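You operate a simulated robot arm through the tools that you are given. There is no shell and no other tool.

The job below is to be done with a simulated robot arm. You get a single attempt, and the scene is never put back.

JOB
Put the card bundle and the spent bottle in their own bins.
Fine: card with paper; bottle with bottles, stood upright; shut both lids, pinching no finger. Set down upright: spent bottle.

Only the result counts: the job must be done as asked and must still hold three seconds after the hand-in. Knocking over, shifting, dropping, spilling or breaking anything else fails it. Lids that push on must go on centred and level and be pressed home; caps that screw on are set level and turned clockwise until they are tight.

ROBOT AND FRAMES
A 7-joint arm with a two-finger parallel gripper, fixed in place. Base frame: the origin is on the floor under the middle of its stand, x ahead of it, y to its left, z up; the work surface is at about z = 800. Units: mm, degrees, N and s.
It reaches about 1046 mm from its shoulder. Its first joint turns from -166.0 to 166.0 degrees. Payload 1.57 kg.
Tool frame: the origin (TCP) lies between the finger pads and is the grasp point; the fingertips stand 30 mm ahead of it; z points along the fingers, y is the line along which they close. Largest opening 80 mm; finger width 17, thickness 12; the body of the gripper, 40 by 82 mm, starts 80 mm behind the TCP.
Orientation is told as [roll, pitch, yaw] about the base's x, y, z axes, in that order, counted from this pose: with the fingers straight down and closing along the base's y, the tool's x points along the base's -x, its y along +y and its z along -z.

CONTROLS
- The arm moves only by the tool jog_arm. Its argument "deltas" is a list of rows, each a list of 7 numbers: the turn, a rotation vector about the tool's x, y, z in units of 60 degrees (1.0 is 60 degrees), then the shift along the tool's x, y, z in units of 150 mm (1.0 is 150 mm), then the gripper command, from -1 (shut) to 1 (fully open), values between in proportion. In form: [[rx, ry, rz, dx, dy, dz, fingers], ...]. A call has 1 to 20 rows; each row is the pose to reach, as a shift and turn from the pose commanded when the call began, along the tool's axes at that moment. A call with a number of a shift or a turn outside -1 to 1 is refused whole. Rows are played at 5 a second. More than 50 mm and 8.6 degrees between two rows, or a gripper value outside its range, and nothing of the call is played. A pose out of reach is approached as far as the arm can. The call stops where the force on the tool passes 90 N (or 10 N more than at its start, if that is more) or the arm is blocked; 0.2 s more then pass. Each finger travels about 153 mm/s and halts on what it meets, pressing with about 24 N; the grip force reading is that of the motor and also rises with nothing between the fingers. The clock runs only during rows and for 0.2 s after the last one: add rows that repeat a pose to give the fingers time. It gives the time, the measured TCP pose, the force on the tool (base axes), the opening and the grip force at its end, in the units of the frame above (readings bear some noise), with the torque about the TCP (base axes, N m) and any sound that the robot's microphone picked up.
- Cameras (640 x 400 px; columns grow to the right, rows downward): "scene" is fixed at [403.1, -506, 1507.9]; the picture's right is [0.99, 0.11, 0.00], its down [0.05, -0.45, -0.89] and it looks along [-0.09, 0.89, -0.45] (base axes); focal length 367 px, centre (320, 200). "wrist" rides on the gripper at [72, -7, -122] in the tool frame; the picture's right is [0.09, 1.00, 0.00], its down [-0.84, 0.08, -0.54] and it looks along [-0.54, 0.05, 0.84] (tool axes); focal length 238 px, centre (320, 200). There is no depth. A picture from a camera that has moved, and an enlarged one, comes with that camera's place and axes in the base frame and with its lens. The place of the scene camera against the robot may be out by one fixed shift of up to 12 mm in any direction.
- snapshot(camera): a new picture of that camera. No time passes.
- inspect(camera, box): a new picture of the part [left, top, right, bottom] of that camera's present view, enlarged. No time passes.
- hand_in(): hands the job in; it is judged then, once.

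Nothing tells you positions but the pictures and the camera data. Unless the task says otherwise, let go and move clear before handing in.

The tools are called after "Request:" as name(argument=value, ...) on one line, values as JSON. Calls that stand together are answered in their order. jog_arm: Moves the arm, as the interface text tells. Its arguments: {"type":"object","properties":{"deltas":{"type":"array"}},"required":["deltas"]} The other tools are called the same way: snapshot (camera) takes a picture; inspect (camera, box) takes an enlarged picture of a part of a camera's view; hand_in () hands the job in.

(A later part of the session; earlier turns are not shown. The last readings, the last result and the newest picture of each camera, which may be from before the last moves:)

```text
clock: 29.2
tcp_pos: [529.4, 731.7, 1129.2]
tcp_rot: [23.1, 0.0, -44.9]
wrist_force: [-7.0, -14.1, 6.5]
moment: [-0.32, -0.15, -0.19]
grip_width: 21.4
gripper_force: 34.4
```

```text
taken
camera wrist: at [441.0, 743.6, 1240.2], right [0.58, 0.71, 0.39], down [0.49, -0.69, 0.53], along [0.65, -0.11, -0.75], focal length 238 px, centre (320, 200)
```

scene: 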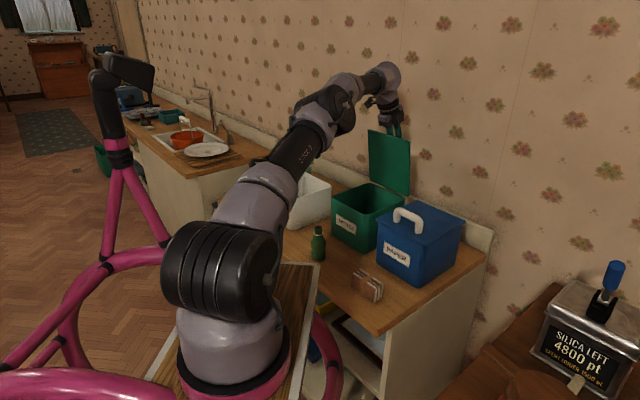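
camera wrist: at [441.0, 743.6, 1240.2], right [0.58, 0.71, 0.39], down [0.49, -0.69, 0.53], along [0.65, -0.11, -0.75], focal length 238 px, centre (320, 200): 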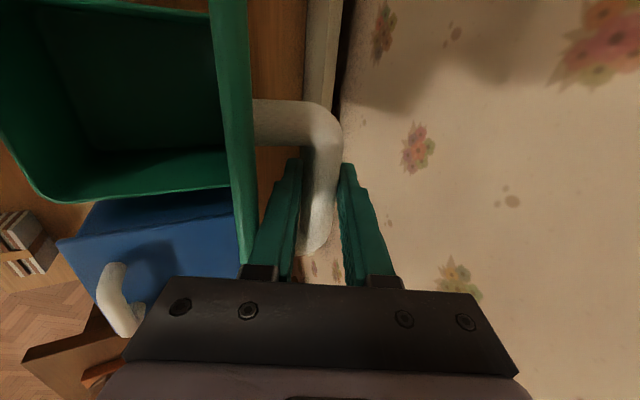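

Around 85° I feel about 15 N of resistance, which suggests the lid's stop or a light contact. I'll back off a few degrees and look at forces and at whether the bin has stayed put.

Request:
jog_arm(deltas=[[0, 0, 0, 0, -0.02, -0.012, -1], [0, 0, 0, 0, -0.042, -0.025, -1], [0, 0, 0, 0, -0.042, -0.025, -1]])

Request:
inspect(camera="scene", box=[300, 60, 480, 290])

Request:
inspect(camera="wrist", box=[180, 60, 420, 300])

```text
clock: 30.0
tcp_pos: [526.4, 728.3, 1130.9]
tcp_rot: [23.2, 0.0, -44.9]
wrist_force: [2.4, 2.3, 8.7]
moment: [0.15, -0.21, -0.03]
grip_width: 21.1
gripper_force: 34.8
```

```text
1.74 times, centred on (390, 175) of scene
camera zoom: at [403.1, -506.0, 1507.9], right [0.99, 0.11, 0.0], down [0.05, -0.45, -0.89], along [-0.09, 0.89, -0.45], focal length 639 px, centre (198, 244)
```

zoom: 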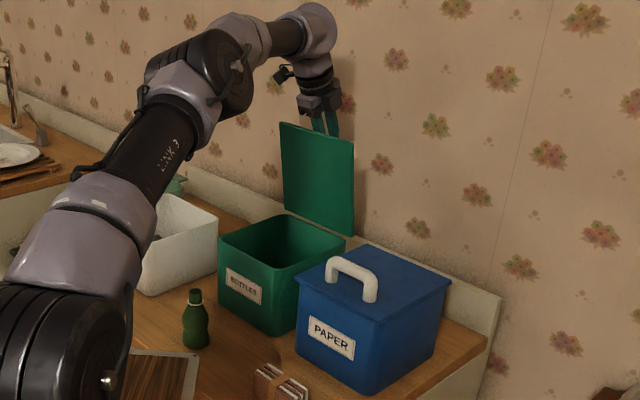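

```text
1.67 times, centred on (300, 180) of wrist
camera zoom: at [437.3, 740.0, 1240.4], right [0.58, 0.71, 0.39], down [0.49, -0.69, 0.53], along [0.65, -0.11, -0.75], focal length 397 px, centre (353, 233)
```

zoom: 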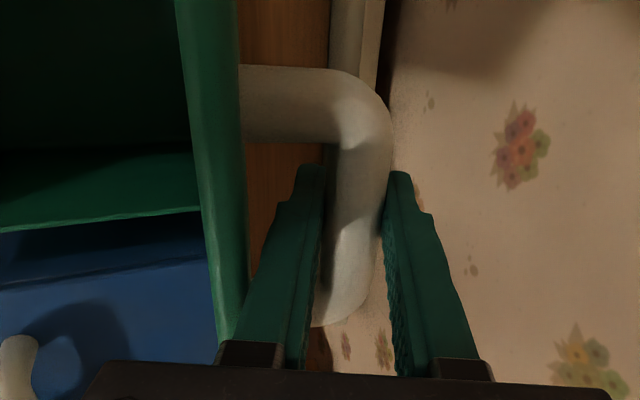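

The front finger's back is just touching the lid edge at this angle, so I'll test whether the lid stays up by itself: loosen the grip a few mm while still caging the bar.

Request:
jog_arm(deltas=[[0, 0, 0, 0, 0, 0, -0.35], [0, 0, 0, 0, 0, 0, -0.25], [0, 0, 0, 0, 0, 0, -0.25], [0, 0, 0, 0, 0, 0, -0.25], [0, 0, 0, 0, 0, 0, -0.25]])

Request:
inspect(camera="wrist", box=[180, 60, 420, 300])

Request:
inspect(camera="scene", box=[340, 90, 440, 260])

```text
clock: 31.2
tcp_pos: [527.0, 727.1, 1129.5]
tcp_rot: [23.1, 0.0, -44.9]
wrist_force: [0.1, -0.1, 0.7]
moment: [0.0, 0.01, -0.01]
grip_width: 29.8
gripper_force: 0.1
```

```text
1.67 times, centred on (300, 180) of wrist
camera zoom: at [437.0, 740.1, 1239.7], right [0.58, 0.71, 0.39], down [0.49, -0.69, 0.53], along [0.65, -0.11, -0.75], focal length 397 px, centre (353, 233)
```

zoom: 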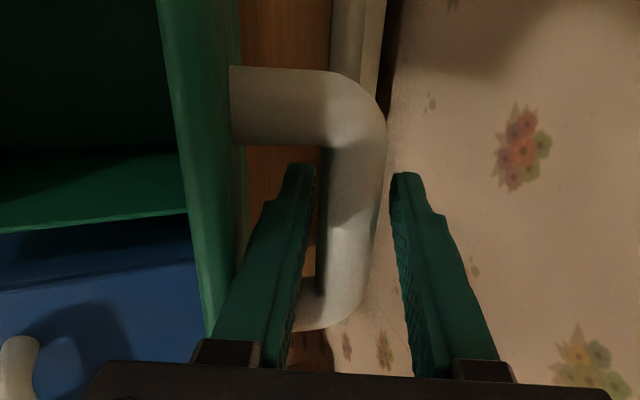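

```text
2.35 times, centred on (390, 175) of scene
camera zoom: at [403.1, -506.0, 1507.9], right [0.99, 0.11, 0.0], down [0.05, -0.45, -0.89], along [-0.09, 0.89, -0.45], focal length 864 px, centre (155, 259)
```

zoom: 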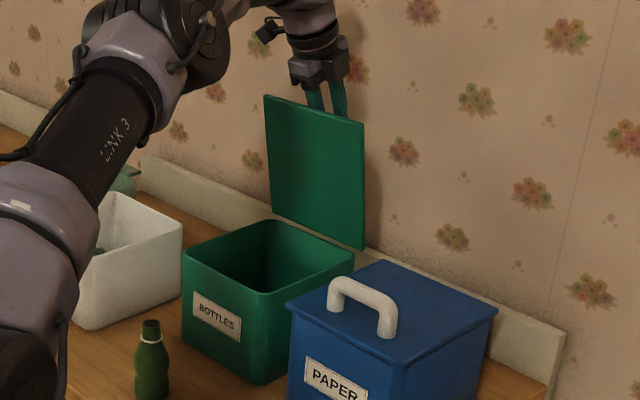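

The lid holds itself at about 83° with no load on the tool, so the hinge has friction. I'll narrow the fingers slightly so they touch neither bar nor lid edge, and slide straight out along the finger direction.

Request:
jog_arm(deltas=[[0, 0, 0, 0, 0, 0, -0.35], [0, 0, 0, 0, 0, -0.03, -0.35], [0, 0, 0, 0, 0, -0.1, -0.35], [0, 0, 0, 0, 0, -0.2, -0.35], [0, 0, 0, 0, 0, -0.3, -0.35], [0, 0, 0, 0, 0, -0.4, -0.35], [0, 0, 0, 0, 0, -0.5, -0.35], [0, 0, 0, 0, 0, -0.5, -0.35]])

Request:
snapshot(camera="wrist")

Request:
inspect(camera="scene", box=[340, 70, 440, 260])

```text
clock: 33.0
tcp_pos: [505.0, 706.0, 1199.4]
tcp_rot: [23.2, 0.0, -44.9]
wrist_force: [0.3, -0.8, 0.8]
moment: [0.01, 0.03, 0.01]
grip_width: 26.0
gripper_force: 0.0
```

```text
taken
camera wrist: at [415.4, 719.0, 1309.7], right [0.58, 0.71, 0.39], down [0.49, -0.69, 0.53], along [0.65, -0.11, -0.75], focal length 238 px, centre (320, 200)
```

wrist: 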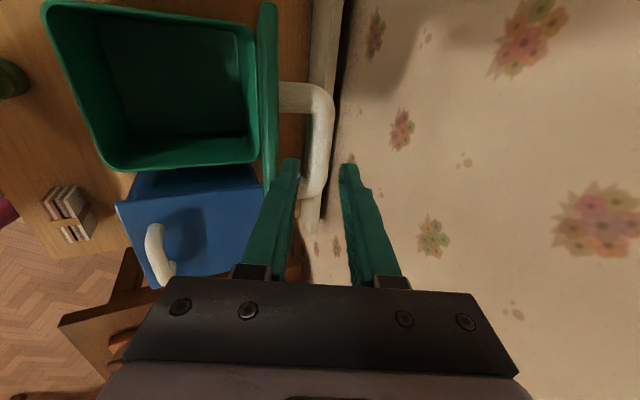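

```text
2.11 times, centred on (390, 165) of scene
camera zoom: at [403.1, -506.0, 1507.9], right [0.99, 0.11, 0.0], down [0.05, -0.45, -0.89], along [-0.09, 0.89, -0.45], focal length 773 px, centre (173, 274)
```

zoom: 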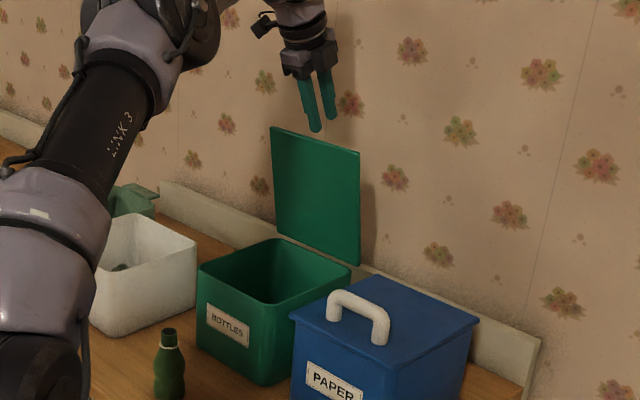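

The green lid stays open by itself. I'll lift clear, come back toward the bottle and return the tool to vertical with open fingers.

Request:
jog_arm(deltas=[[0, 0, 0, 0, 0.052, -0.123, -0.35], [0, 0, 0, 0, -0.071, -0.175, -0.35], [0.05, 0, 0, 0, -0.255, -0.253, -0.1], [0.13, 0, 0, 0, -0.47, -0.344, 0.3], [0.21, 0, 0, 0, -0.684, -0.435, 0.7], [0.29, 0, 0, 0, -0.869, -0.513, 1], [0.383, 0, 0, 0, -0.869, -0.513, 1], [0.383, 0, 0, 0, -0.869, -0.513, 1]])

Request:
inspect(camera="scene", box=[290, 210, 350, 270])

Request:
snapshot(camera="wrist")

Request:
snapshot(camera="scene")

```text
clock: 34.8
tcp_pos: [399.0, 601.5, 1218.6]
tcp_rot: [0.0, 0.0, -44.9]
wrist_force: [-0.5, 0.8, -0.1]
moment: [0.01, -0.02, 0.01]
grip_width: 80.1
gripper_force: 0.1
```

```text
6.67 times, centred on (320, 240) of scene
camera zoom: at [403.1, -506.0, 1507.9], right [0.99, 0.11, 0.0], down [0.05, -0.45, -0.89], along [-0.09, 0.89, -0.45], focal length 2448 px, centre (320, -67)
```

zoom: 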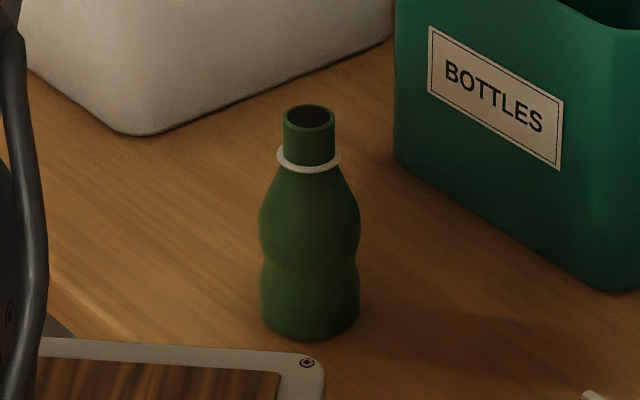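

```text
taken
camera wrist: at [343.0, 645.6, 1341.1], right [0.64, 0.77, 0.0], down [0.65, -0.54, 0.54], along [0.42, -0.35, -0.84], focal length 238 px, centre (320, 200)
```

wrist: 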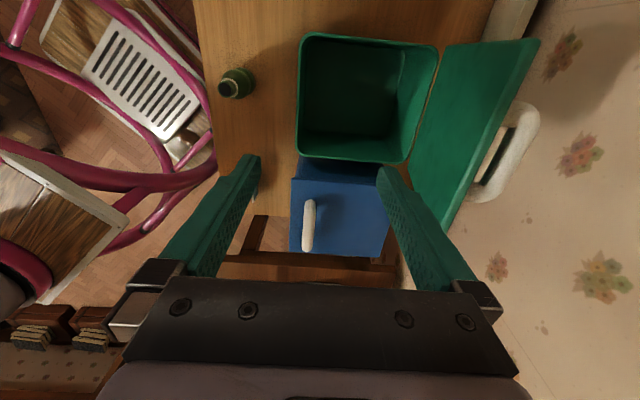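

```text
taken
```

scene: 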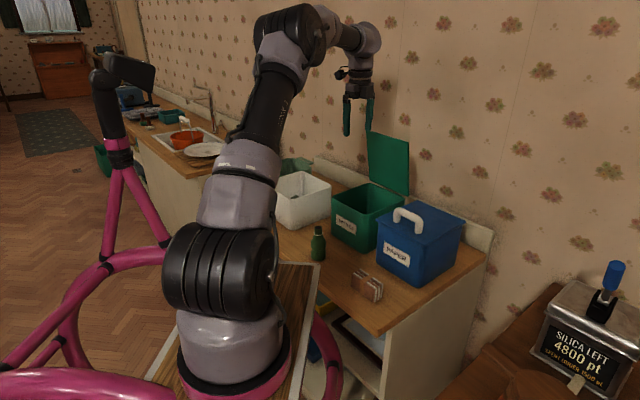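

The open lid is steady and the bin interior is clear. The bottle has a bulge about 48 mm wide near z≈855; I'll go above it with the fingers open.

Request:
jog_arm(deltas=[[0, 0, 0, -0.003, -0.167, 0.0, 1], [0, 0, 0, -0.007, -0.333, 0.1, 1], [0, 0, 0, -0.01, -0.5, 0.25, 1], [0, 0, 0, -0.013, -0.667, 0.4, 1], [0, 0, 0, -0.017, -0.833, 0.6, 1], [0, 0, 0, -0.02, -1.0, 0.8, 1], [0, 0, 0, -0.02, -1.0, 0.8, 1]])

Request:
snapshot(camera="wrist")

Request:
snapshot(camera="scene")

```text
clock: 36.4
tcp_pos: [293.7, 491.4, 1100.5]
tcp_rot: [0.1, 0.0, -44.9]
wrist_force: [-0.3, 0.5, 0.5]
moment: [-0.01, 0.02, 0.04]
grip_width: 80.1
gripper_force: 0.1
```

```text
taken
camera wrist: at [238.5, 537.4, 1222.6], right [0.64, 0.77, 0.0], down [0.65, -0.54, 0.54], along [0.42, -0.34, -0.84], focal length 238 px, centre (320, 200)
```

wrist: 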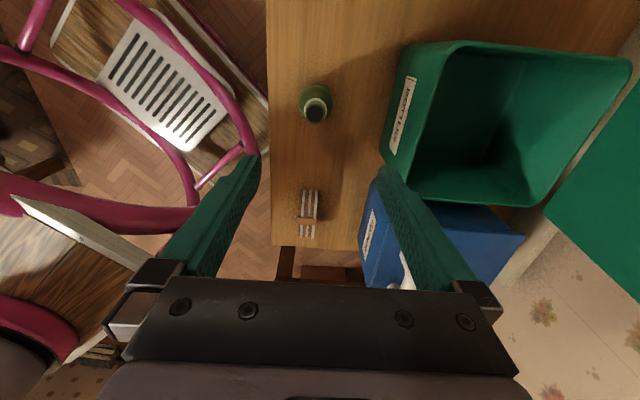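

```text
taken
```

scene: 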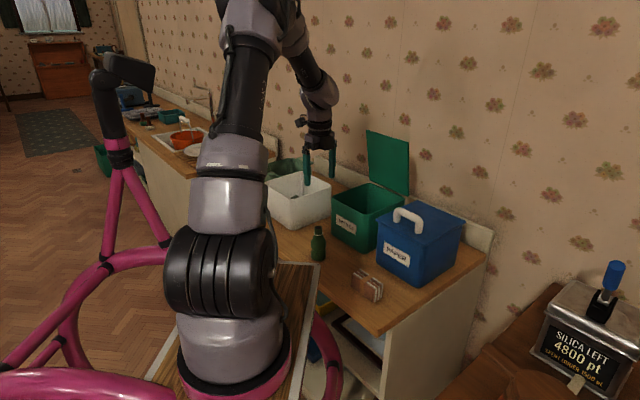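

The bottle is nearly under the tool. I'll zoom in to refine its position.

Request:
inspect(camera="wrist", box=[290, 70, 350, 130])

```text
6.67 times, centred on (320, 100) of wrist
camera zoom: at [238.5, 537.4, 1222.6], right [0.64, 0.77, 0.0], down [0.65, -0.54, 0.54], along [0.42, -0.34, -0.84], focal length 1589 px, centre (320, 867)
```

zoom: 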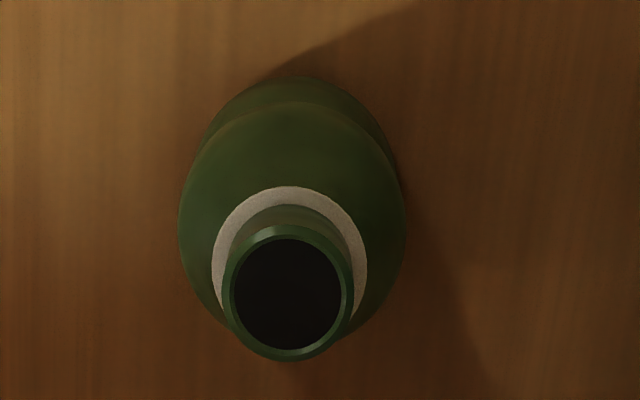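

The bottle axis is about 6 mm off in n; I'll correct and descend around it in two steps.

Request:
jog_arm(deltas=[[0, 0, 0, 0.003, -0.041, 0.0, 1], [0, 0, 0, 0.003, -0.041, 0.2, 1], [0, 0, 0, 0.003, -0.041, 0.4, 1], [0, 0, 0, 0.003, -0.041, 0.6, 1], [0, 0, 0, 0.003, -0.041, 0.8, 1], [0, 0, 0, 0.003, -0.041, 0.933, 1], [0, 0, 0, 0.003, -0.041, 0.933, 1]])

Request:
snapshot(camera="wrist")

Request:
inspect(camera="scene", box=[270, 150, 380, 280])

```text
clock: 38.0
tcp_pos: [291.9, 489.9, 957.8]
tcp_rot: [0.1, 0.0, -45.0]
wrist_force: [0.2, 0.2, 0.2]
moment: [-0.05, -0.03, -0.01]
grip_width: 80.0
gripper_force: 0.0
```

```text
taken
camera wrist: at [235.6, 535.1, 1080.9], right [0.64, 0.77, 0.0], down [0.65, -0.54, 0.54], along [0.42, -0.34, -0.84], focal length 238 px, centre (320, 200)
```

wrist: 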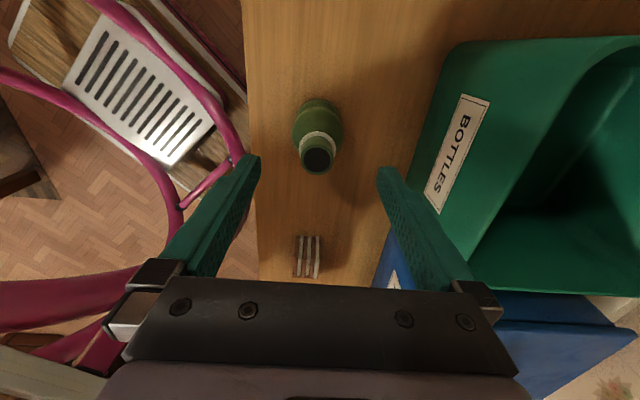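

```text
3.08 times, centred on (325, 215) of scene
camera zoom: at [403.1, -506.0, 1507.9], right [0.99, 0.11, 0.0], down [0.05, -0.45, -0.89], along [-0.09, 0.89, -0.45], focal length 1130 px, centre (305, 154)
```

zoom: 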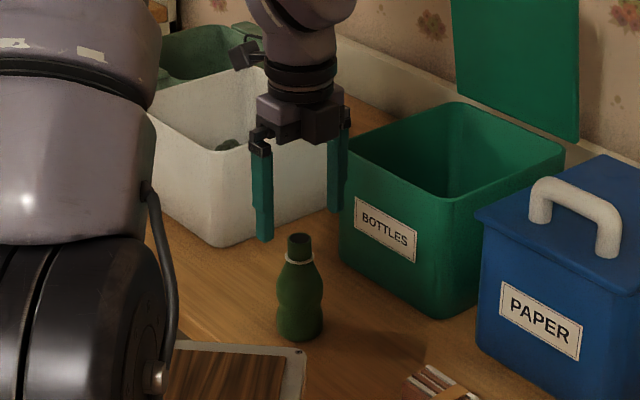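

The bottle is centred between the fingers to within 2 mm. I'll descend to grasp height.

Request:
jog_arm(deltas=[[0, 0, 0, 0, -0.013, 0.0, 1], [0, 0, 0, 0, -0.013, 0.2, 1], [0, 0, 0, 0, -0.013, 0.4, 1], [0, 0, 0, 0, -0.013, 0.6, 1], [0, 0, 0, 0, -0.013, 0.705, 1], [0, 0, 0, 0, -0.013, 0.705, 1]])

Request:
snapshot(camera="wrist")

Request:
inspect(camera="scene", box=[270, 150, 380, 280])

```text
clock: 39.4
tcp_pos: [290.0, 488.9, 849.9]
tcp_rot: [0.1, 0.0, -44.9]
wrist_force: [-0.4, 0.4, 0.1]
moment: [0.01, 0.0, -0.02]
grip_width: 80.2
gripper_force: 0.0
```

```text
taken
camera wrist: at [234.9, 533.4, 972.4], right [0.64, 0.77, 0.0], down [0.65, -0.54, 0.54], along [0.42, -0.34, -0.84], focal length 238 px, centre (320, 200)
```

wrist: 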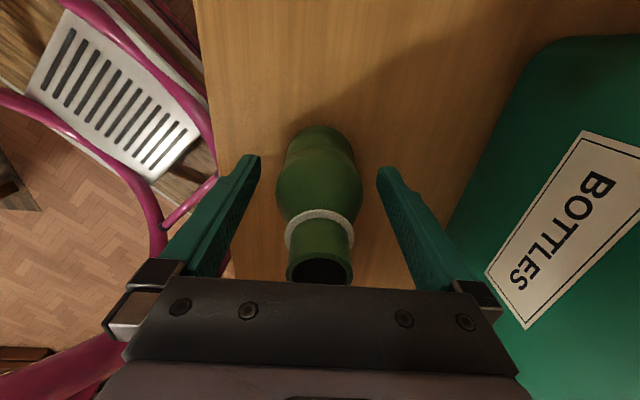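

```text
3.08 times, centred on (325, 215) of scene
camera zoom: at [403.1, -506.0, 1507.9], right [0.99, 0.11, 0.0], down [0.05, -0.45, -0.89], along [-0.09, 0.89, -0.45], focal length 1130 px, centre (305, 154)
```

zoom: 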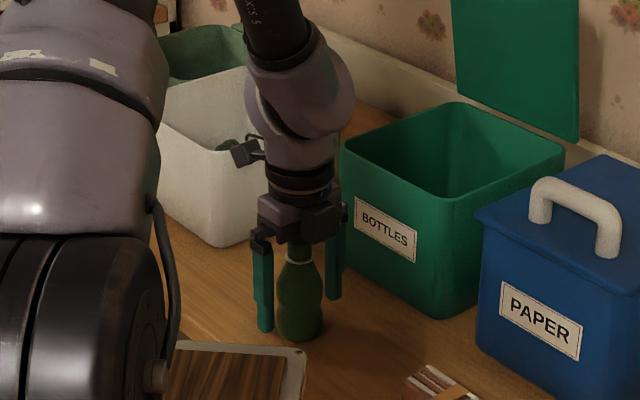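

The bottle is centred between the fingers. I'll close gently on its bulge.

Request:
jog_arm(deltas=[[0, 0, 0, 0, 0, 0, 0.6], [0, 0, 0, 0, 0, 0, 0.4], [0, 0, 0, 0, 0, 0, 0.3], [0, 0, 0, 0, 0, 0, 0.2], [0, 0, 0, 0, 0, 0, 0], [0, 0, 0, 0, 0, 0, -0.3], [0, 0, 0, 0, 0, 0, -0.3]])

Request:
snapshot(camera="wrist")

```text
clock: 41.0
tcp_pos: [290.1, 486.8, 850.2]
tcp_rot: [0.1, 0.0, -44.9]
wrist_force: [0.2, 0.2, -0.3]
moment: [0.02, 0.0, 0.03]
grip_width: 47.0
gripper_force: 24.1
```

```text
taken
camera wrist: at [234.9, 533.4, 972.6], right [0.64, 0.77, 0.0], down [0.65, -0.54, 0.54], along [0.42, -0.34, -0.84], focal length 238 px, centre (320, 200)
```

wrist: 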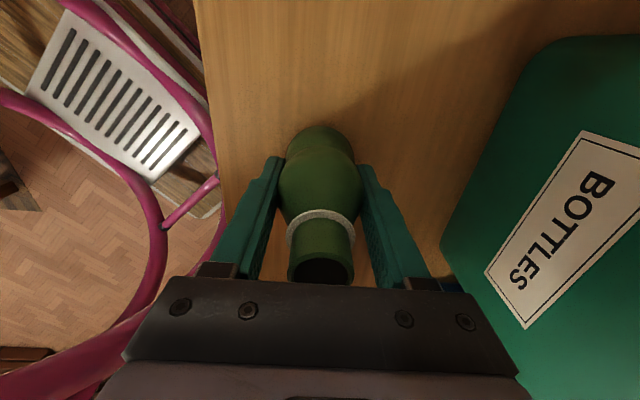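

Gripped at 47 mm. I'll lift straight up, well above the bin rim.

Request:
jog_arm(deltas=[[0, 0, 0, 0, 0, -0.05, -0.3], [0, 0, 0, 0, 0, -0.15, -0.3], [0, 0, 0, 0, 0, -0.3, -0.3], [0, 0, 0, 0, 0, -0.45, -0.3], [0, 0, 0, 0, 0, -0.6, -0.3], [0, 0, 0, 0, 0, -0.75, -0.3], [0, 0, 0, 0, 0, -0.9, -0.3], [0, 0, 0, 0, 0, -1.0, -0.3], [0, 0, 0, 0, 0, -1.0, -0.3]])

Request:
jog_arm(deltas=[[0, 0, 0, 0, 0, -0.1, -0.3], [0, 0, 0, 0, 0, -0.25, -0.3], [0, 0, 0, 0, 0, -0.37, -0.3], [0, 0, 0, 0, 0, -0.37, -0.3]])

Request:
snapshot(camera="wrist")

Request:
snapshot(camera="scene")

```text
clock: 43.0
tcp_pos: [289.2, 487.7, 1004.7]
tcp_rot: [0.1, 0.0, -44.9]
wrist_force: [0.3, 1.2, -1.5]
moment: [-0.01, -0.02, 0.04]
grip_width: 46.9
gripper_force: 24.5
```

```text
clock: 44.0
tcp_pos: [289.3, 486.0, 1058.1]
tcp_rot: [0.0, -0.1, -44.8]
wrist_force: [0.4, 0.5, -1.5]
moment: [-0.02, -0.01, 0.0]
grip_width: 46.7
gripper_force: 24.3
```

```text
taken
camera wrist: at [233.7, 532.2, 1180.0], right [0.64, 0.77, 0.0], down [0.65, -0.54, 0.54], along [0.42, -0.34, -0.84], focal length 238 px, centre (320, 200)
```

wrist: 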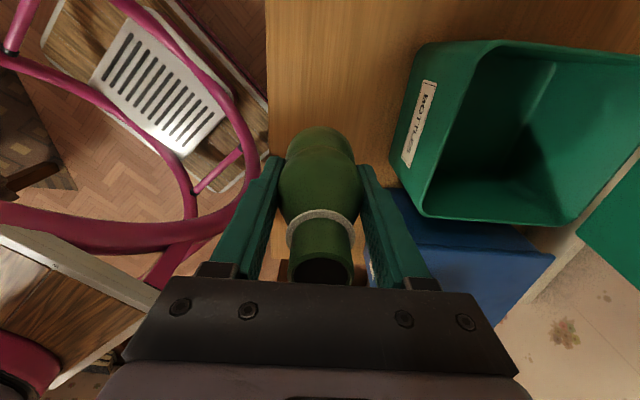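

```text
taken
```

scene: 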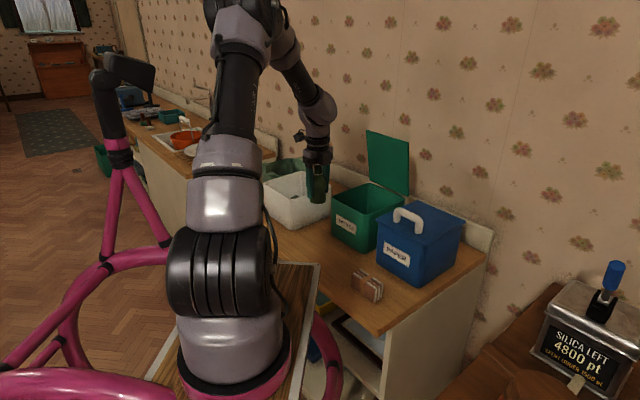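

The bottle hangs straight in the grip. I'll carry it over the open green bin.

Request:
jog_arm(deltas=[[0, 0, 0, 0, 0.1, 0, -0.3], [0, 0, 0, 0, 0.25, 0, -0.3], [0, 0, 0, 0, 0.4, 0, -0.3], [0, 0, 0, 0, 0.55, 0, -0.3], [0, 0, 0, 0.007, 0.7, 0, -0.3], [0, 0, 0, 0.007, 0.7, 0, -0.3]])

Request:
jog_arm(deltas=[[0, 0, 0, 0, 0.1, 0, -0.3], [0, 0, 0, 0, 0.25, 0, -0.3], [0, 0, 0, 0, 0.4, 0, -0.3], [0, 0, 0, 0, 0.55, 0, -0.3], [0, 0, 0, 0.007, 0.73, 0, -0.3], [0, 0, 0, 0.007, 0.73, 0, -0.3]])

Request:
snapshot(camera="wrist")

Request:
snapshot(camera="scene")

```text
clock: 45.4
tcp_pos: [361.8, 562.5, 1058.8]
tcp_rot: [0.1, 0.1, -44.9]
wrist_force: [-0.2, -0.1, -1.5]
moment: [0.01, -0.02, -0.01]
grip_width: 46.9
gripper_force: 24.0
```

```text
clock: 46.8
tcp_pos: [439.3, 639.9, 1059.3]
tcp_rot: [0.1, 0.0, -44.8]
wrist_force: [0.0, -0.6, -1.0]
moment: [0.03, 0.0, 0.0]
grip_width: 46.7
gripper_force: 24.1
```

```text
taken
camera wrist: at [382.8, 685.8, 1182.8], right [0.64, 0.77, 0.0], down [0.65, -0.54, 0.54], along [0.42, -0.34, -0.84], focal length 238 px, centre (320, 200)
```

wrist: 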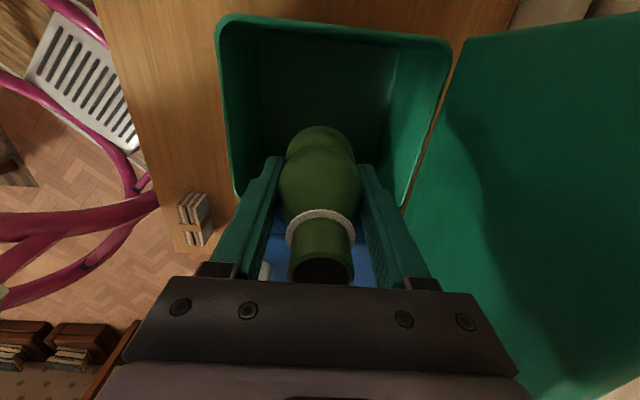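

```text
taken
```

scene: 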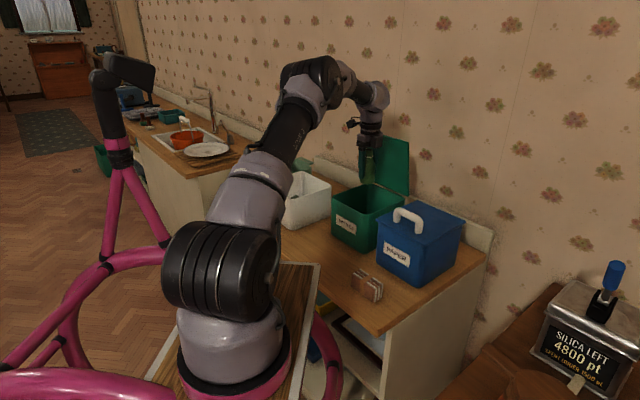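

The bottle hangs over the middle of the open bin. I'll lower it in stages, stopping at touch.

Request:
jog_arm(deltas=[[0, 0, 0, 0, 0, 0.1, -0.3], [0, 0, 0, 0, 0, 0.25, -0.3], [0, 0, 0, 0, 0, 0.4, -0.3], [0, 0, 0, 0, 0, 0.55, -0.3], [0, 0, 0, 0, 0, 0.7, -0.3], [0, 0, 0, 0, 0, 0.85, -0.3], [0, 0, 0, 0, 0, 1.0, -0.3], [0, 0, 0, 0, 0, 1.0, -0.3]])

Request:
jog_arm(deltas=[[0, 0, 0, 0, 0, 0.08, -0.3], [0, 0, 0, 0, 0, 0.16, -0.3], [0, 0, 0, 0, 0, 0.24, -0.3], [0, 0, 0, 0, 0, 0.24, -0.3]])

Request:
snapshot(camera="wrist")

Request:
inspect(camera="scene", box=[310, 100, 440, 260])

```text
clock: 48.6
tcp_pos: [439.3, 640.2, 907.7]
tcp_rot: [0.1, 0.0, -44.9]
wrist_force: [0.0, 1.1, -1.1]
moment: [0.03, -0.03, -0.01]
grip_width: 46.6
gripper_force: 23.8
```

```text
clock: 49.6
tcp_pos: [440.5, 639.9, 872.9]
tcp_rot: [0.1, 0.1, -45.0]
wrist_force: [0.5, 0.0, -1.2]
moment: [0.0, 0.0, -0.01]
grip_width: 46.5
gripper_force: 24.3
```

```text
taken
camera wrist: at [384.3, 686.0, 995.5], right [0.64, 0.77, 0.0], down [0.65, -0.54, 0.54], along [0.42, -0.34, -0.84], focal length 238 px, centre (320, 200)
```

wrist: 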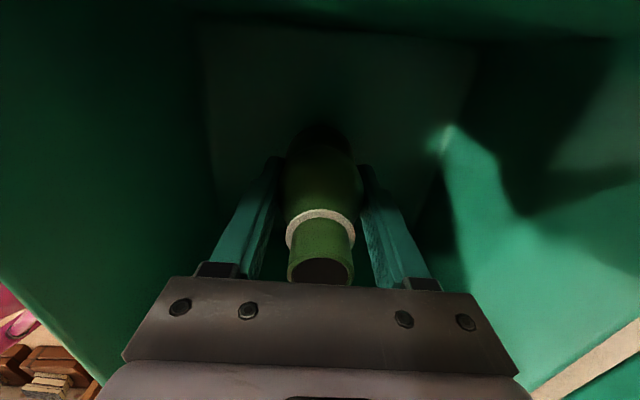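

```text
2.50 times, centred on (375, 180) of scene
camera zoom: at [403.1, -506.0, 1507.9], right [0.99, 0.11, 0.0], down [0.05, -0.45, -0.89], along [-0.09, 0.89, -0.45], focal length 918 px, centre (182, 250)
```

zoom: 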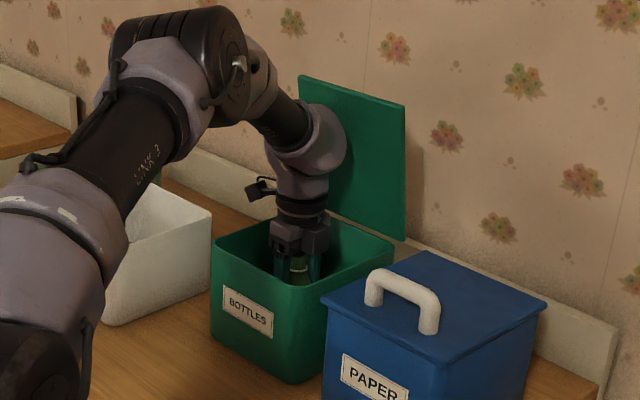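

The bottle's base is now roughly 23 mm above counter level inside the bin. I'll lower in small steps and watch the force.

Request:
jog_arm(deltas=[[0, 0, 0, 0, 0, 0.02, -0.3], [0, 0, 0, 0, 0, 0.04, -0.3], [0, 0, 0, 0, 0, 0.06, -0.3], [0, 0, 0, 0, 0, 0.08, -0.3], [0, 0, 0, 0, 0, 0.08, -0.3]])

```text
clock: 50.8
tcp_pos: [440.3, 640.8, 860.3]
tcp_rot: [0.1, -0.1, -44.9]
wrist_force: [0.2, 0.6, -0.9]
moment: [0.0, -0.01, -0.02]
grip_width: 46.6
gripper_force: 24.0
```

No contact yet, base about 10 mm above counter level. I'll go on in finer steps.

Request:
jog_arm(deltas=[[0, 0, 0, 0, 0, 0.007, -0.3], [0, 0, 0, 0, 0, 0.013, -0.3], [0, 0, 0, 0, 0, 0.02, -0.3], [0, 0, 0, 0, 0, 0.02, -0.3]])

```text
clock: 51.8
tcp_pos: [438.5, 641.3, 858.4]
tcp_rot: [0.1, 0.0, -44.9]
wrist_force: [0.6, -0.5, 0.9]
moment: [-0.02, 0.0, -0.04]
grip_width: 46.6
gripper_force: 23.9
```

The vertical force has started to rise, suggesting first touch. One more small step to confirm.

Request:
jog_arm(deltas=[[0, 0, 0, 0, 0, 0.007, -0.3], [0, 0, 0, 0, 0, 0.01, -0.3], [0, 0, 0, 0, 0, 0.01, -0.3]])

Request:
snapshot(camera="wrist")

```text
clock: 52.6
tcp_pos: [438.7, 640.7, 856.7]
tcp_rot: [0.3, 0.1, -44.9]
wrist_force: [1.8, -1.6, 14.8]
moment: [0.01, 0.04, -0.03]
grip_width: 46.7
gripper_force: 24.3
```

```text
taken
camera wrist: at [383.3, 686.3, 980.0], right [0.64, 0.77, 0.0], down [0.65, -0.54, 0.54], along [0.42, -0.34, -0.84], focal length 238 px, centre (320, 200)
```

wrist: 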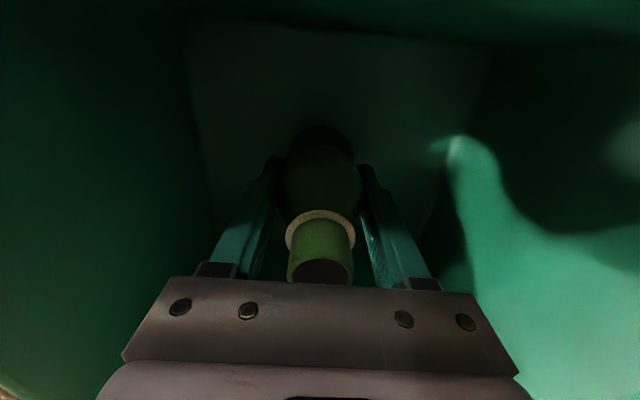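

Firm contact with the bin floor. I'll relieve about 1 mm of the pressure, then open the fingers evenly.

Request:
jog_arm(deltas=[[0, 0, 0, 0, 0, -0.006, -0.3], [0, 0, 0, 0, 0, -0.008, -0.3], [0, 0, 0, 0, 0, -0.008, -0.3]])

Request:
jog_arm(deltas=[[0, 0, 0, 0, 0, 0, 0.22], [0, 0, 0, 0, 0, 0, 0.35], [0, 0, 0, 0, 0, 0, 0.5], [0, 0, 0, 0, 0, 0, 0.65], [0, 0, 0, 0, 0, 0, 0.65]])

Request:
snapshot(camera="wrist")

```text
clock: 53.4
tcp_pos: [439.9, 640.8, 857.5]
tcp_rot: [0.1, 0.0, -44.9]
wrist_force: [2.4, 1.8, 10.8]
moment: [0.13, 0.06, -0.03]
grip_width: 46.6
gripper_force: 24.1
```

```text
clock: 54.6
tcp_pos: [439.9, 640.0, 857.6]
tcp_rot: [0.1, 0.0, -44.9]
wrist_force: [-0.1, 0.3, 0.5]
moment: [-0.03, 0.03, 0.04]
grip_width: 66.0
gripper_force: 0.1
```

```text
taken
camera wrist: at [383.2, 686.5, 979.7], right [0.64, 0.77, 0.0], down [0.65, -0.54, 0.54], along [0.42, -0.34, -0.84], focal length 238 px, centre (320, 200)
```

wrist: 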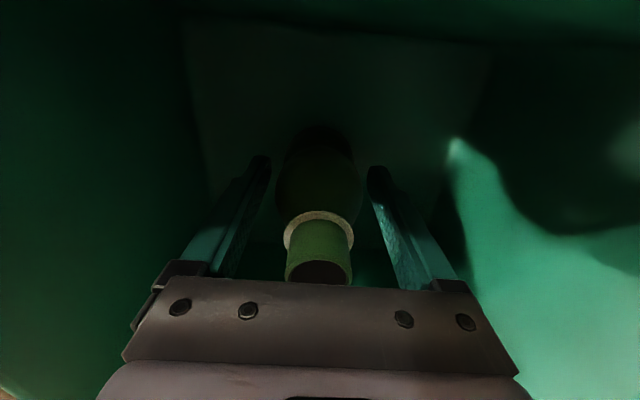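

The bottle stands free between the open fingers. I'll rise straight up out of the bin.

Request:
jog_arm(deltas=[[0, 0, 0, 0, 0, -0.05, 0.65], [0, 0, 0, 0, 0, -0.2, 0.65], [0, 0, 0, 0, 0, -0.4, 0.65], [0, 0, 0, 0, 0, -0.6, 0.65], [0, 0, 0, 0, 0, -0.8, 0.65], [0, 0, 0, 0, 0, -1.0, 0.65], [0, 0, 0, 0, 0, -1.0, 0.65]])

Request:
jog_arm(deltas=[[0, 0, 0, 0, -0.1, -0.2, 0.4], [0, 0, 0, 0, -0.25, -0.4, 0.2], [0, 0, 0, 0, -0.4, -0.6, 0], [0, 0, 0, 0, -0.53, -0.8, -0.2], [0, 0, 0, 0, -0.66, -1.0, -0.2], [0, 0, 0, 0, -0.66, -1.0, -0.2]])

Request:
snapshot(camera="wrist")

Request:
snapshot(camera="scene")

```text
clock: 56.2
tcp_pos: [440.4, 637.5, 1007.2]
tcp_rot: [0.0, -0.1, -44.9]
wrist_force: [0.6, -0.1, -0.2]
moment: [-0.02, -0.01, -0.02]
grip_width: 66.0
gripper_force: 0.1
```

```text
clock: 57.6
tcp_pos: [371.7, 570.5, 1155.8]
tcp_rot: [0.1, 0.0, -44.9]
wrist_force: [-0.7, -0.4, -0.3]
moment: [-0.02, -0.02, 0.03]
grip_width: 31.7
gripper_force: 0.0
```

```text
taken
camera wrist: at [314.6, 616.8, 1278.8], right [0.64, 0.77, 0.0], down [0.65, -0.54, 0.54], along [0.42, -0.34, -0.84], focal length 238 px, centre (320, 200)
```

wrist: 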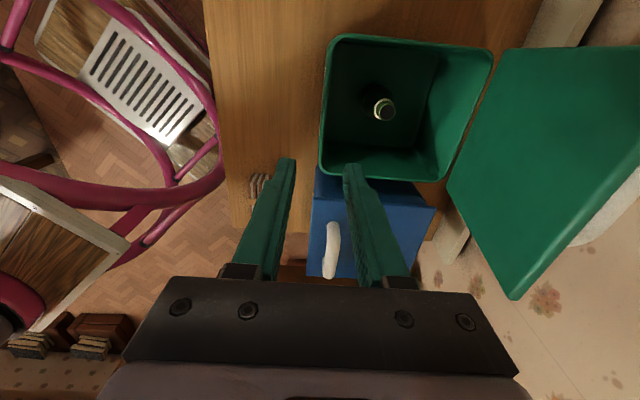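

```text
taken
```

scene: 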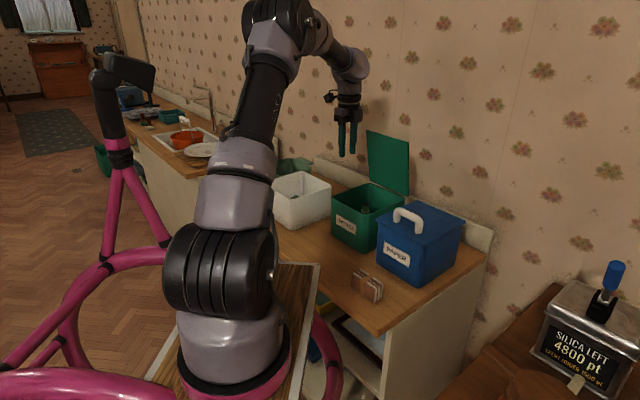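

The bottle stands upright in its bin. Now I'll go back to the green lid's handle the same way I left it, to swing it shut.

Request:
jog_arm(deltas=[[-0.05, 0, 0, 0.001, 0.05, -0.2, -0.35], [-0.1, 0, 0, 0.003, 0.2, -0.4, -0.35], [-0.2, 0, 0, 0.005, 0.4, -0.433, -0.35], [-0.3, 0, 0, 0.007, 0.6, -0.433, -0.35], [-0.383, 0, 0, 0.009, 0.8, -0.433, -0.35], [-0.383, 0, 0, 0.009, 0.933, -0.433, -0.35], [-0.383, 0, 0, 0.009, 0.933, -0.433, -0.35]])

Request:
snapshot(camera="wrist")

```text
clock: 59.2
tcp_pos: [466.1, 671.0, 1221.2]
tcp_rot: [23.1, -0.1, -45.0]
wrist_force: [0.2, -0.7, -1.1]
moment: [0.02, 0.02, -0.02]
grip_width: 26.1
gripper_force: 0.1
```

```text
taken
camera wrist: at [378.1, 681.9, 1331.7], right [0.58, 0.71, 0.39], down [0.49, -0.69, 0.53], along [0.65, -0.12, -0.75], focal length 238 px, centre (320, 200)
```

wrist: 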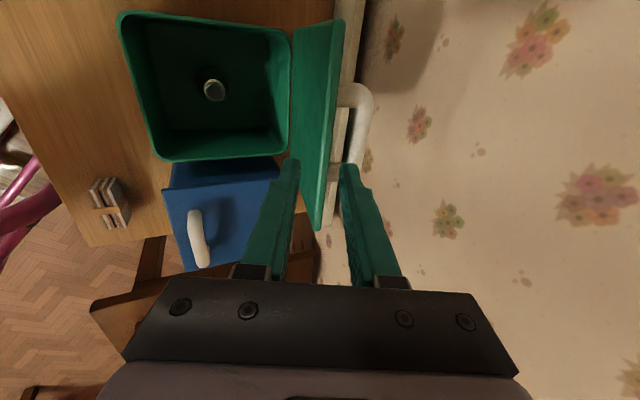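

The lid hasn't moved. I'll line up over the handle.

Request:
jog_arm(deltas=[[0, 0, 0, -0.005, 0.1, 0.02, -0.35], [0, 0, 0, -0.01, 0.2, 0.12, -0.35], [0, 0, 0, -0.017, 0.264, 0.22, -0.35], [0, 0, 0, -0.017, 0.264, 0.27, -0.35], [0, 0, 0, -0.017, 0.264, 0.27, -0.35]])

Request:
inspect(camera="wrist", box=[220, 60, 420, 240])

```text
clock: 60.4
tcp_pos: [506.2, 705.0, 1199.7]
tcp_rot: [23.2, 0.1, -44.9]
wrist_force: [0.0, -0.3, 0.6]
moment: [0.02, -0.01, -0.01]
grip_width: 25.9
gripper_force: 0.1
```

```text
2.22 times, centred on (320, 150) of wrist
camera zoom: at [417.0, 717.0, 1310.2], right [0.58, 0.71, 0.39], down [0.49, -0.69, 0.53], along [0.65, -0.12, -0.75], focal length 530 px, centre (320, 311)
```

zoom: 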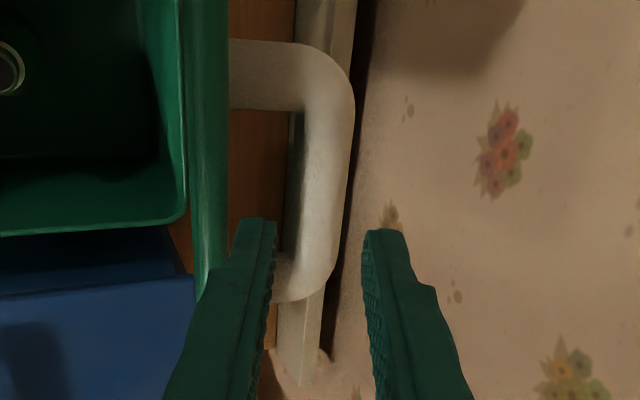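

The bar is on the finger mid-line with the front finger headed into the gap. I'll slide down over it.

Request:
jog_arm(deltas=[[0, 0, 0, 0, 0.007, 0.1, -0.35], [0, 0, 0, 0, 0.007, 0.2, -0.35], [0, 0, 0, 0, 0.007, 0.3, -0.35], [0, 0, 0, 0, 0.007, 0.4, -0.35], [0, 0, 0, 0, 0.007, 0.48, -0.35], [0, 0, 0, 0, 0.007, 0.48, -0.35]])

Request:
inspect(camera="wrist", box=[180, 60, 420, 300])

```text
clock: 61.8
tcp_pos: [525.5, 726.5, 1133.9]
tcp_rot: [23.1, -0.1, -45.0]
wrist_force: [0.0, 0.7, -1.0]
moment: [-0.02, 0.0, -0.01]
grip_width: 26.0
gripper_force: 0.1
```

```text
1.67 times, centred on (300, 180) of wrist
camera zoom: at [436.5, 738.1, 1244.2], right [0.58, 0.71, 0.39], down [0.49, -0.69, 0.53], along [0.65, -0.12, -0.75], focal length 397 px, centre (353, 233)
```

zoom: 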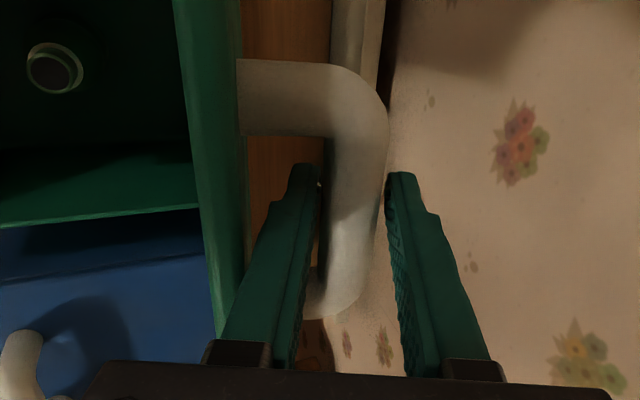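

The fingers cage the bar. I'll pull the lid a few degrees toward closing and then grip the bar.

Request:
jog_arm(deltas=[[0, 0, 0, 0, -0.03, -0.014, -0.35], [0, 0, 0, 0, -0.06, -0.028, -0.35], [0, 0, 0, 0, -0.09, -0.042, -0.35], [0, 0, 0, 0, -0.12, -0.056, -0.35], [0, 0, 0, 0, -0.152, -0.071, -0.35], [0, 0, 0, 0, -0.152, -0.071, -0.35]])

Request:
inspect(camera="wrist", box=[180, 60, 420, 300])

```text
clock: 63.2
tcp_pos: [509.4, 707.8, 1134.9]
tcp_rot: [23.2, -0.1, -45.0]
wrist_force: [0.4, 0.1, 1.2]
moment: [0.02, 0.01, -0.04]
grip_width: 26.3
gripper_force: 0.0
```

```text
1.67 times, centred on (300, 180) of wrist
camera zoom: at [420.1, 720.6, 1245.3], right [0.58, 0.71, 0.39], down [0.49, -0.69, 0.53], along [0.65, -0.12, -0.75], focal length 397 px, centre (353, 233)
```

zoom: 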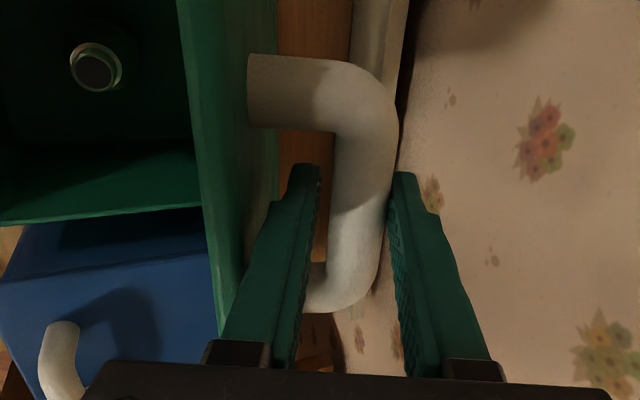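

The lid follows easily. I'll grip the bar now and swing the lid down along the arc to about 30°.

Request:
jog_arm(deltas=[[0, 0, 0, 0, 0, 0, -0.45], [0, 0, 0, 0, 0, 0, -0.6], [0, 0, 0, 0, 0, 0, -0.6]])

Request:
jog_arm(deltas=[[-0.033, 0, 0, 0, -0.081, -0.028, -0.6], [-0.075, 0, 0, 0, -0.179, -0.053, -0.6], [-0.117, 0, 0, 0, -0.28, -0.07, -0.6], [-0.117, 0, 0, 0, -0.376, -0.08, -0.6], [-0.117, 0, 0, 0, -0.474, -0.08, -0.6], [-0.117, 0, 0, 0, -0.57, -0.072, -0.6], [-0.117, 0, 0, 0, -0.665, -0.056, -0.6], [-0.117, 0, 0, 0, -0.759, -0.032, -0.6], [-0.117, 0, 0, 0, -0.851, 0, -0.6], [-0.117, 0, 0, 0, -0.851, 0, -0.6]])

Request:
snapshot(camera="wrist")

Request:
inspect(camera="scene", box=[310, 120, 450, 270])

```text
clock: 64.0
tcp_pos: [509.7, 708.5, 1135.5]
tcp_rot: [23.1, -0.1, -44.9]
wrist_force: [0.0, 1.3, 0.4]
moment: [0.01, -0.01, -0.03]
grip_width: 21.1
gripper_force: 34.7
```

```text
clock: 66.2
tcp_pos: [424.9, 624.9, 1085.3]
tcp_rot: [30.0, 0.0, -44.9]
wrist_force: [0.5, 0.3, 1.3]
moment: [0.01, -0.16, -0.01]
grip_width: 21.3
gripper_force: 34.5
```

```text
taken
camera wrist: at [327.3, 627.9, 1187.9], right [0.54, 0.68, 0.5], down [0.45, -0.74, 0.51], along [0.71, -0.05, -0.7], focal length 238 px, centre (320, 200)
```

wrist: 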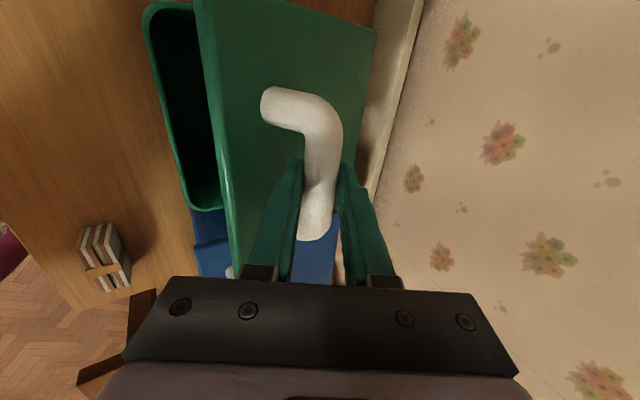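

```text
2.67 times, centred on (380, 195) of scene
camera zoom: at [403.1, -506.0, 1507.9], right [0.99, 0.11, 0.0], down [0.05, -0.45, -0.89], along [-0.09, 0.89, -0.45], focal length 979 px, centre (160, 213)
```

zoom: 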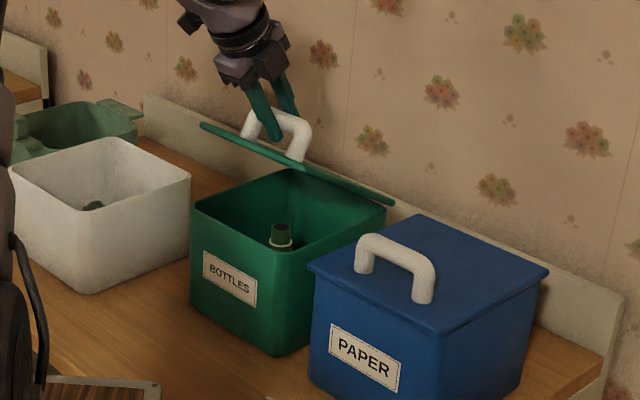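

The bottle stands in the bin and the lid is at about 30°. I'll bring it down to just above closed.

Request:
jog_arm(deltas=[[0, 0, 0, 0, -0.046, 0.014, -0.6], [0, 0, 0, 0, -0.092, 0.029, -0.6], [0, 0, 0, 0, -0.137, 0.047, -0.6], [0, 0, 0, 0, -0.182, 0.066, -0.6], [0, 0, 0, 0, -0.225, 0.088, -0.6], [0, 0, 0, 0, -0.268, 0.111, -0.6], [0, 0, 0, 0, -0.31, 0.136, -0.6], [0, 0, 0, 0, -0.35, 0.163, -0.6], [0, 0, 0, 0, -0.39, 0.192, -0.6], [0, 0, 0, 0, -0.427, 0.222, -0.6], [0, 0, 0, 0, -0.45, 0.243, -0.6], [0, 0, 0, 0, -0.47, 0.26, -0.6], [0, 0, 0, 0, -0.47, 0.26, -0.6]])

Request:
inspect(camera="scene", box=[310, 150, 430, 270])

Request:
snapshot(camera="wrist")

```text
clock: 69.0
tcp_pos: [396.2, 596.1, 1015.4]
tcp_rot: [30.1, 0.0, -45.1]
wrist_force: [1.5, 4.8, -0.4]
moment: [0.27, 0.05, 0.05]
grip_width: 21.3
gripper_force: 35.1
```

```text
3.33 times, centred on (370, 210) of scene
camera zoom: at [403.1, -506.0, 1507.9], right [0.99, 0.11, 0.0], down [0.05, -0.45, -0.89], along [-0.09, 0.89, -0.45], focal length 1224 px, centre (153, 167)
```

zoom: 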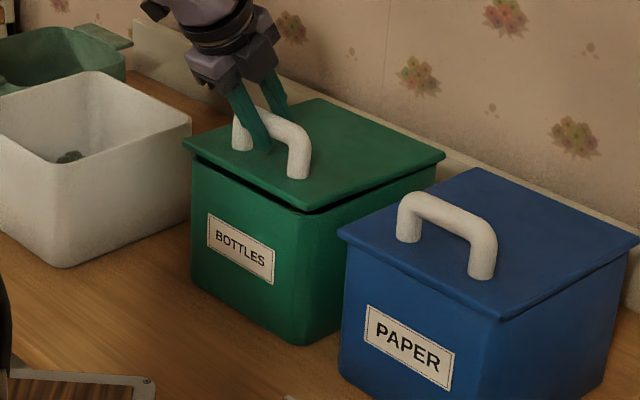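

```text
taken
camera wrist: at [298.0, 598.9, 1119.0], right [0.54, 0.68, 0.5], down [0.45, -0.74, 0.51], along [0.71, -0.05, -0.7], focal length 238 px, centre (320, 200)
```

wrist: 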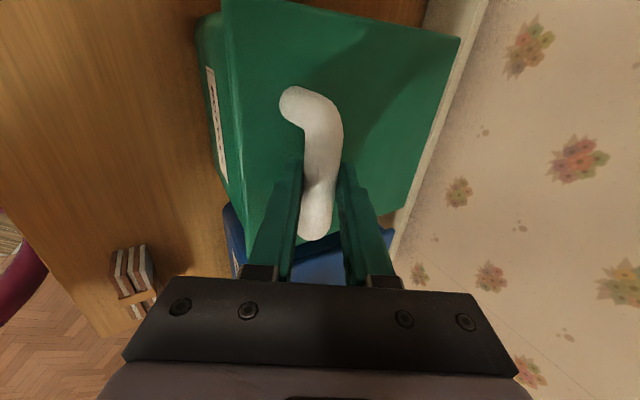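

The lid is about 2–3° from closed. I'll press it down the last few millimetres.

Request:
jog_arm(deltas=[[0, 0, 0, 0, -0.01, 0.01, -0.6], [0, 0, 0, 0, -0.019, 0.019, -0.6], [0, 0, 0, 0, -0.028, 0.028, -0.6], [0, 0, 0, 0, -0.035, 0.036, -0.6], [0, 0, 0, 0, -0.035, 0.036, -0.6]])

Request:
inspect(camera="scene", box=[310, 150, 430, 270])

```text
clock: 70.2
tcp_pos: [395.3, 594.2, 1009.4]
tcp_rot: [30.2, 0.1, -44.8]
wrist_force: [-0.1, -4.3, 10.2]
moment: [-0.15, -0.23, -0.15]
grip_width: 21.2
gripper_force: 35.0
```

```text
3.33 times, centred on (370, 210) of scene
camera zoom: at [403.1, -506.0, 1507.9], right [0.99, 0.11, 0.0], down [0.05, -0.45, -0.89], along [-0.09, 0.89, -0.45], focal length 1224 px, centre (153, 167)
```

zoom: 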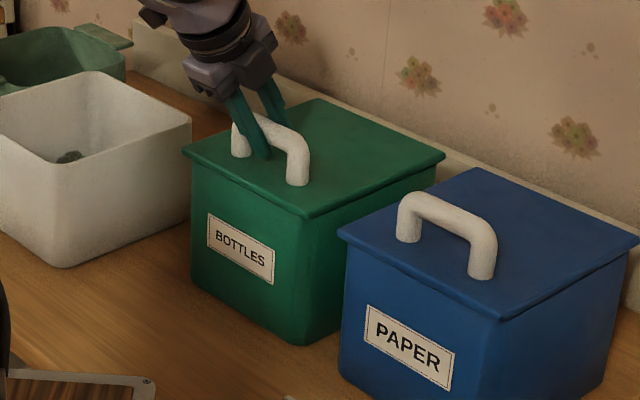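

The lid is shut and I can feel it seat (10 N). I'll open slightly and slide back out along the finger direction.

Request:
jog_arm(deltas=[[0, 0, 0, 0, 0, 0, -0.35], [0, 0, 0, 0, 0, 0, -0.2], [0, 0, 0, 0, 0, 0, -0.2], [0, 0, 0, 0, 0, -0.1, -0.2], [0, 0, 0, 0, 0, -0.25, -0.2], [0, 0, 0, 0, 0, -0.4, -0.2], [0, 0, 0, 0, 0, -0.6, -0.2], [0, 0, 0, 0, 0, -0.6, -0.2]])

Request:
snapshot(camera="wrist")

Request:
inspect(camera="scene", box=[310, 150, 480, 290])

```text
clock: 72.0
tcp_pos: [364.2, 563.4, 1087.2]
tcp_rot: [30.0, 0.0, -44.9]
wrist_force: [-0.6, -0.2, -0.2]
moment: [0.01, -0.01, -0.01]
grip_width: 31.9
gripper_force: 0.0
```

```text
taken
camera wrist: at [265.1, 565.0, 1190.3], right [0.54, 0.67, 0.5], down [0.45, -0.74, 0.51], along [0.71, -0.05, -0.7], focal length 238 px, centre (320, 200)
```

wrist: 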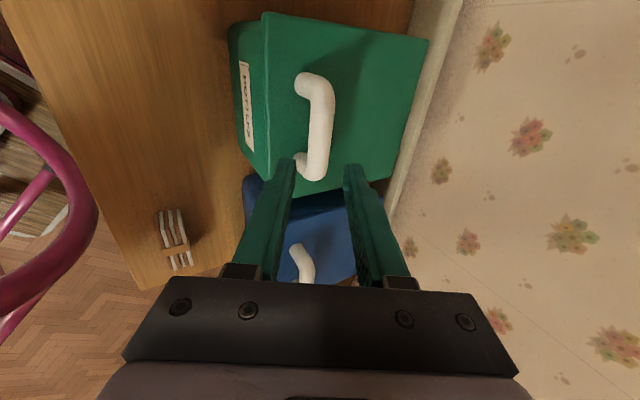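

```text
2.86 times, centred on (395, 220) of scene
camera zoom: at [403.1, -506.0, 1507.9], right [0.99, 0.11, 0.0], down [0.05, -0.45, -0.89], along [-0.09, 0.89, -0.45], focal length 1049 px, centre (106, 143)
```

zoom: 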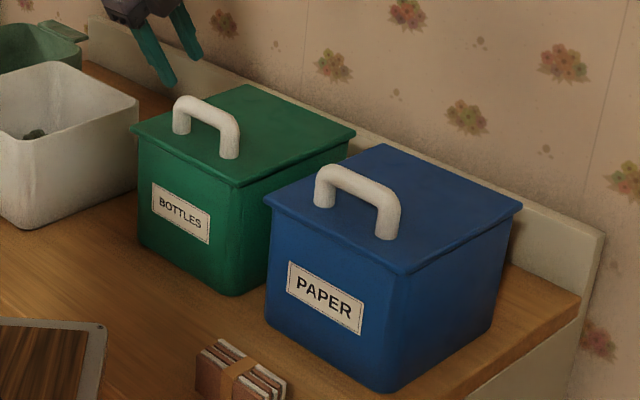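

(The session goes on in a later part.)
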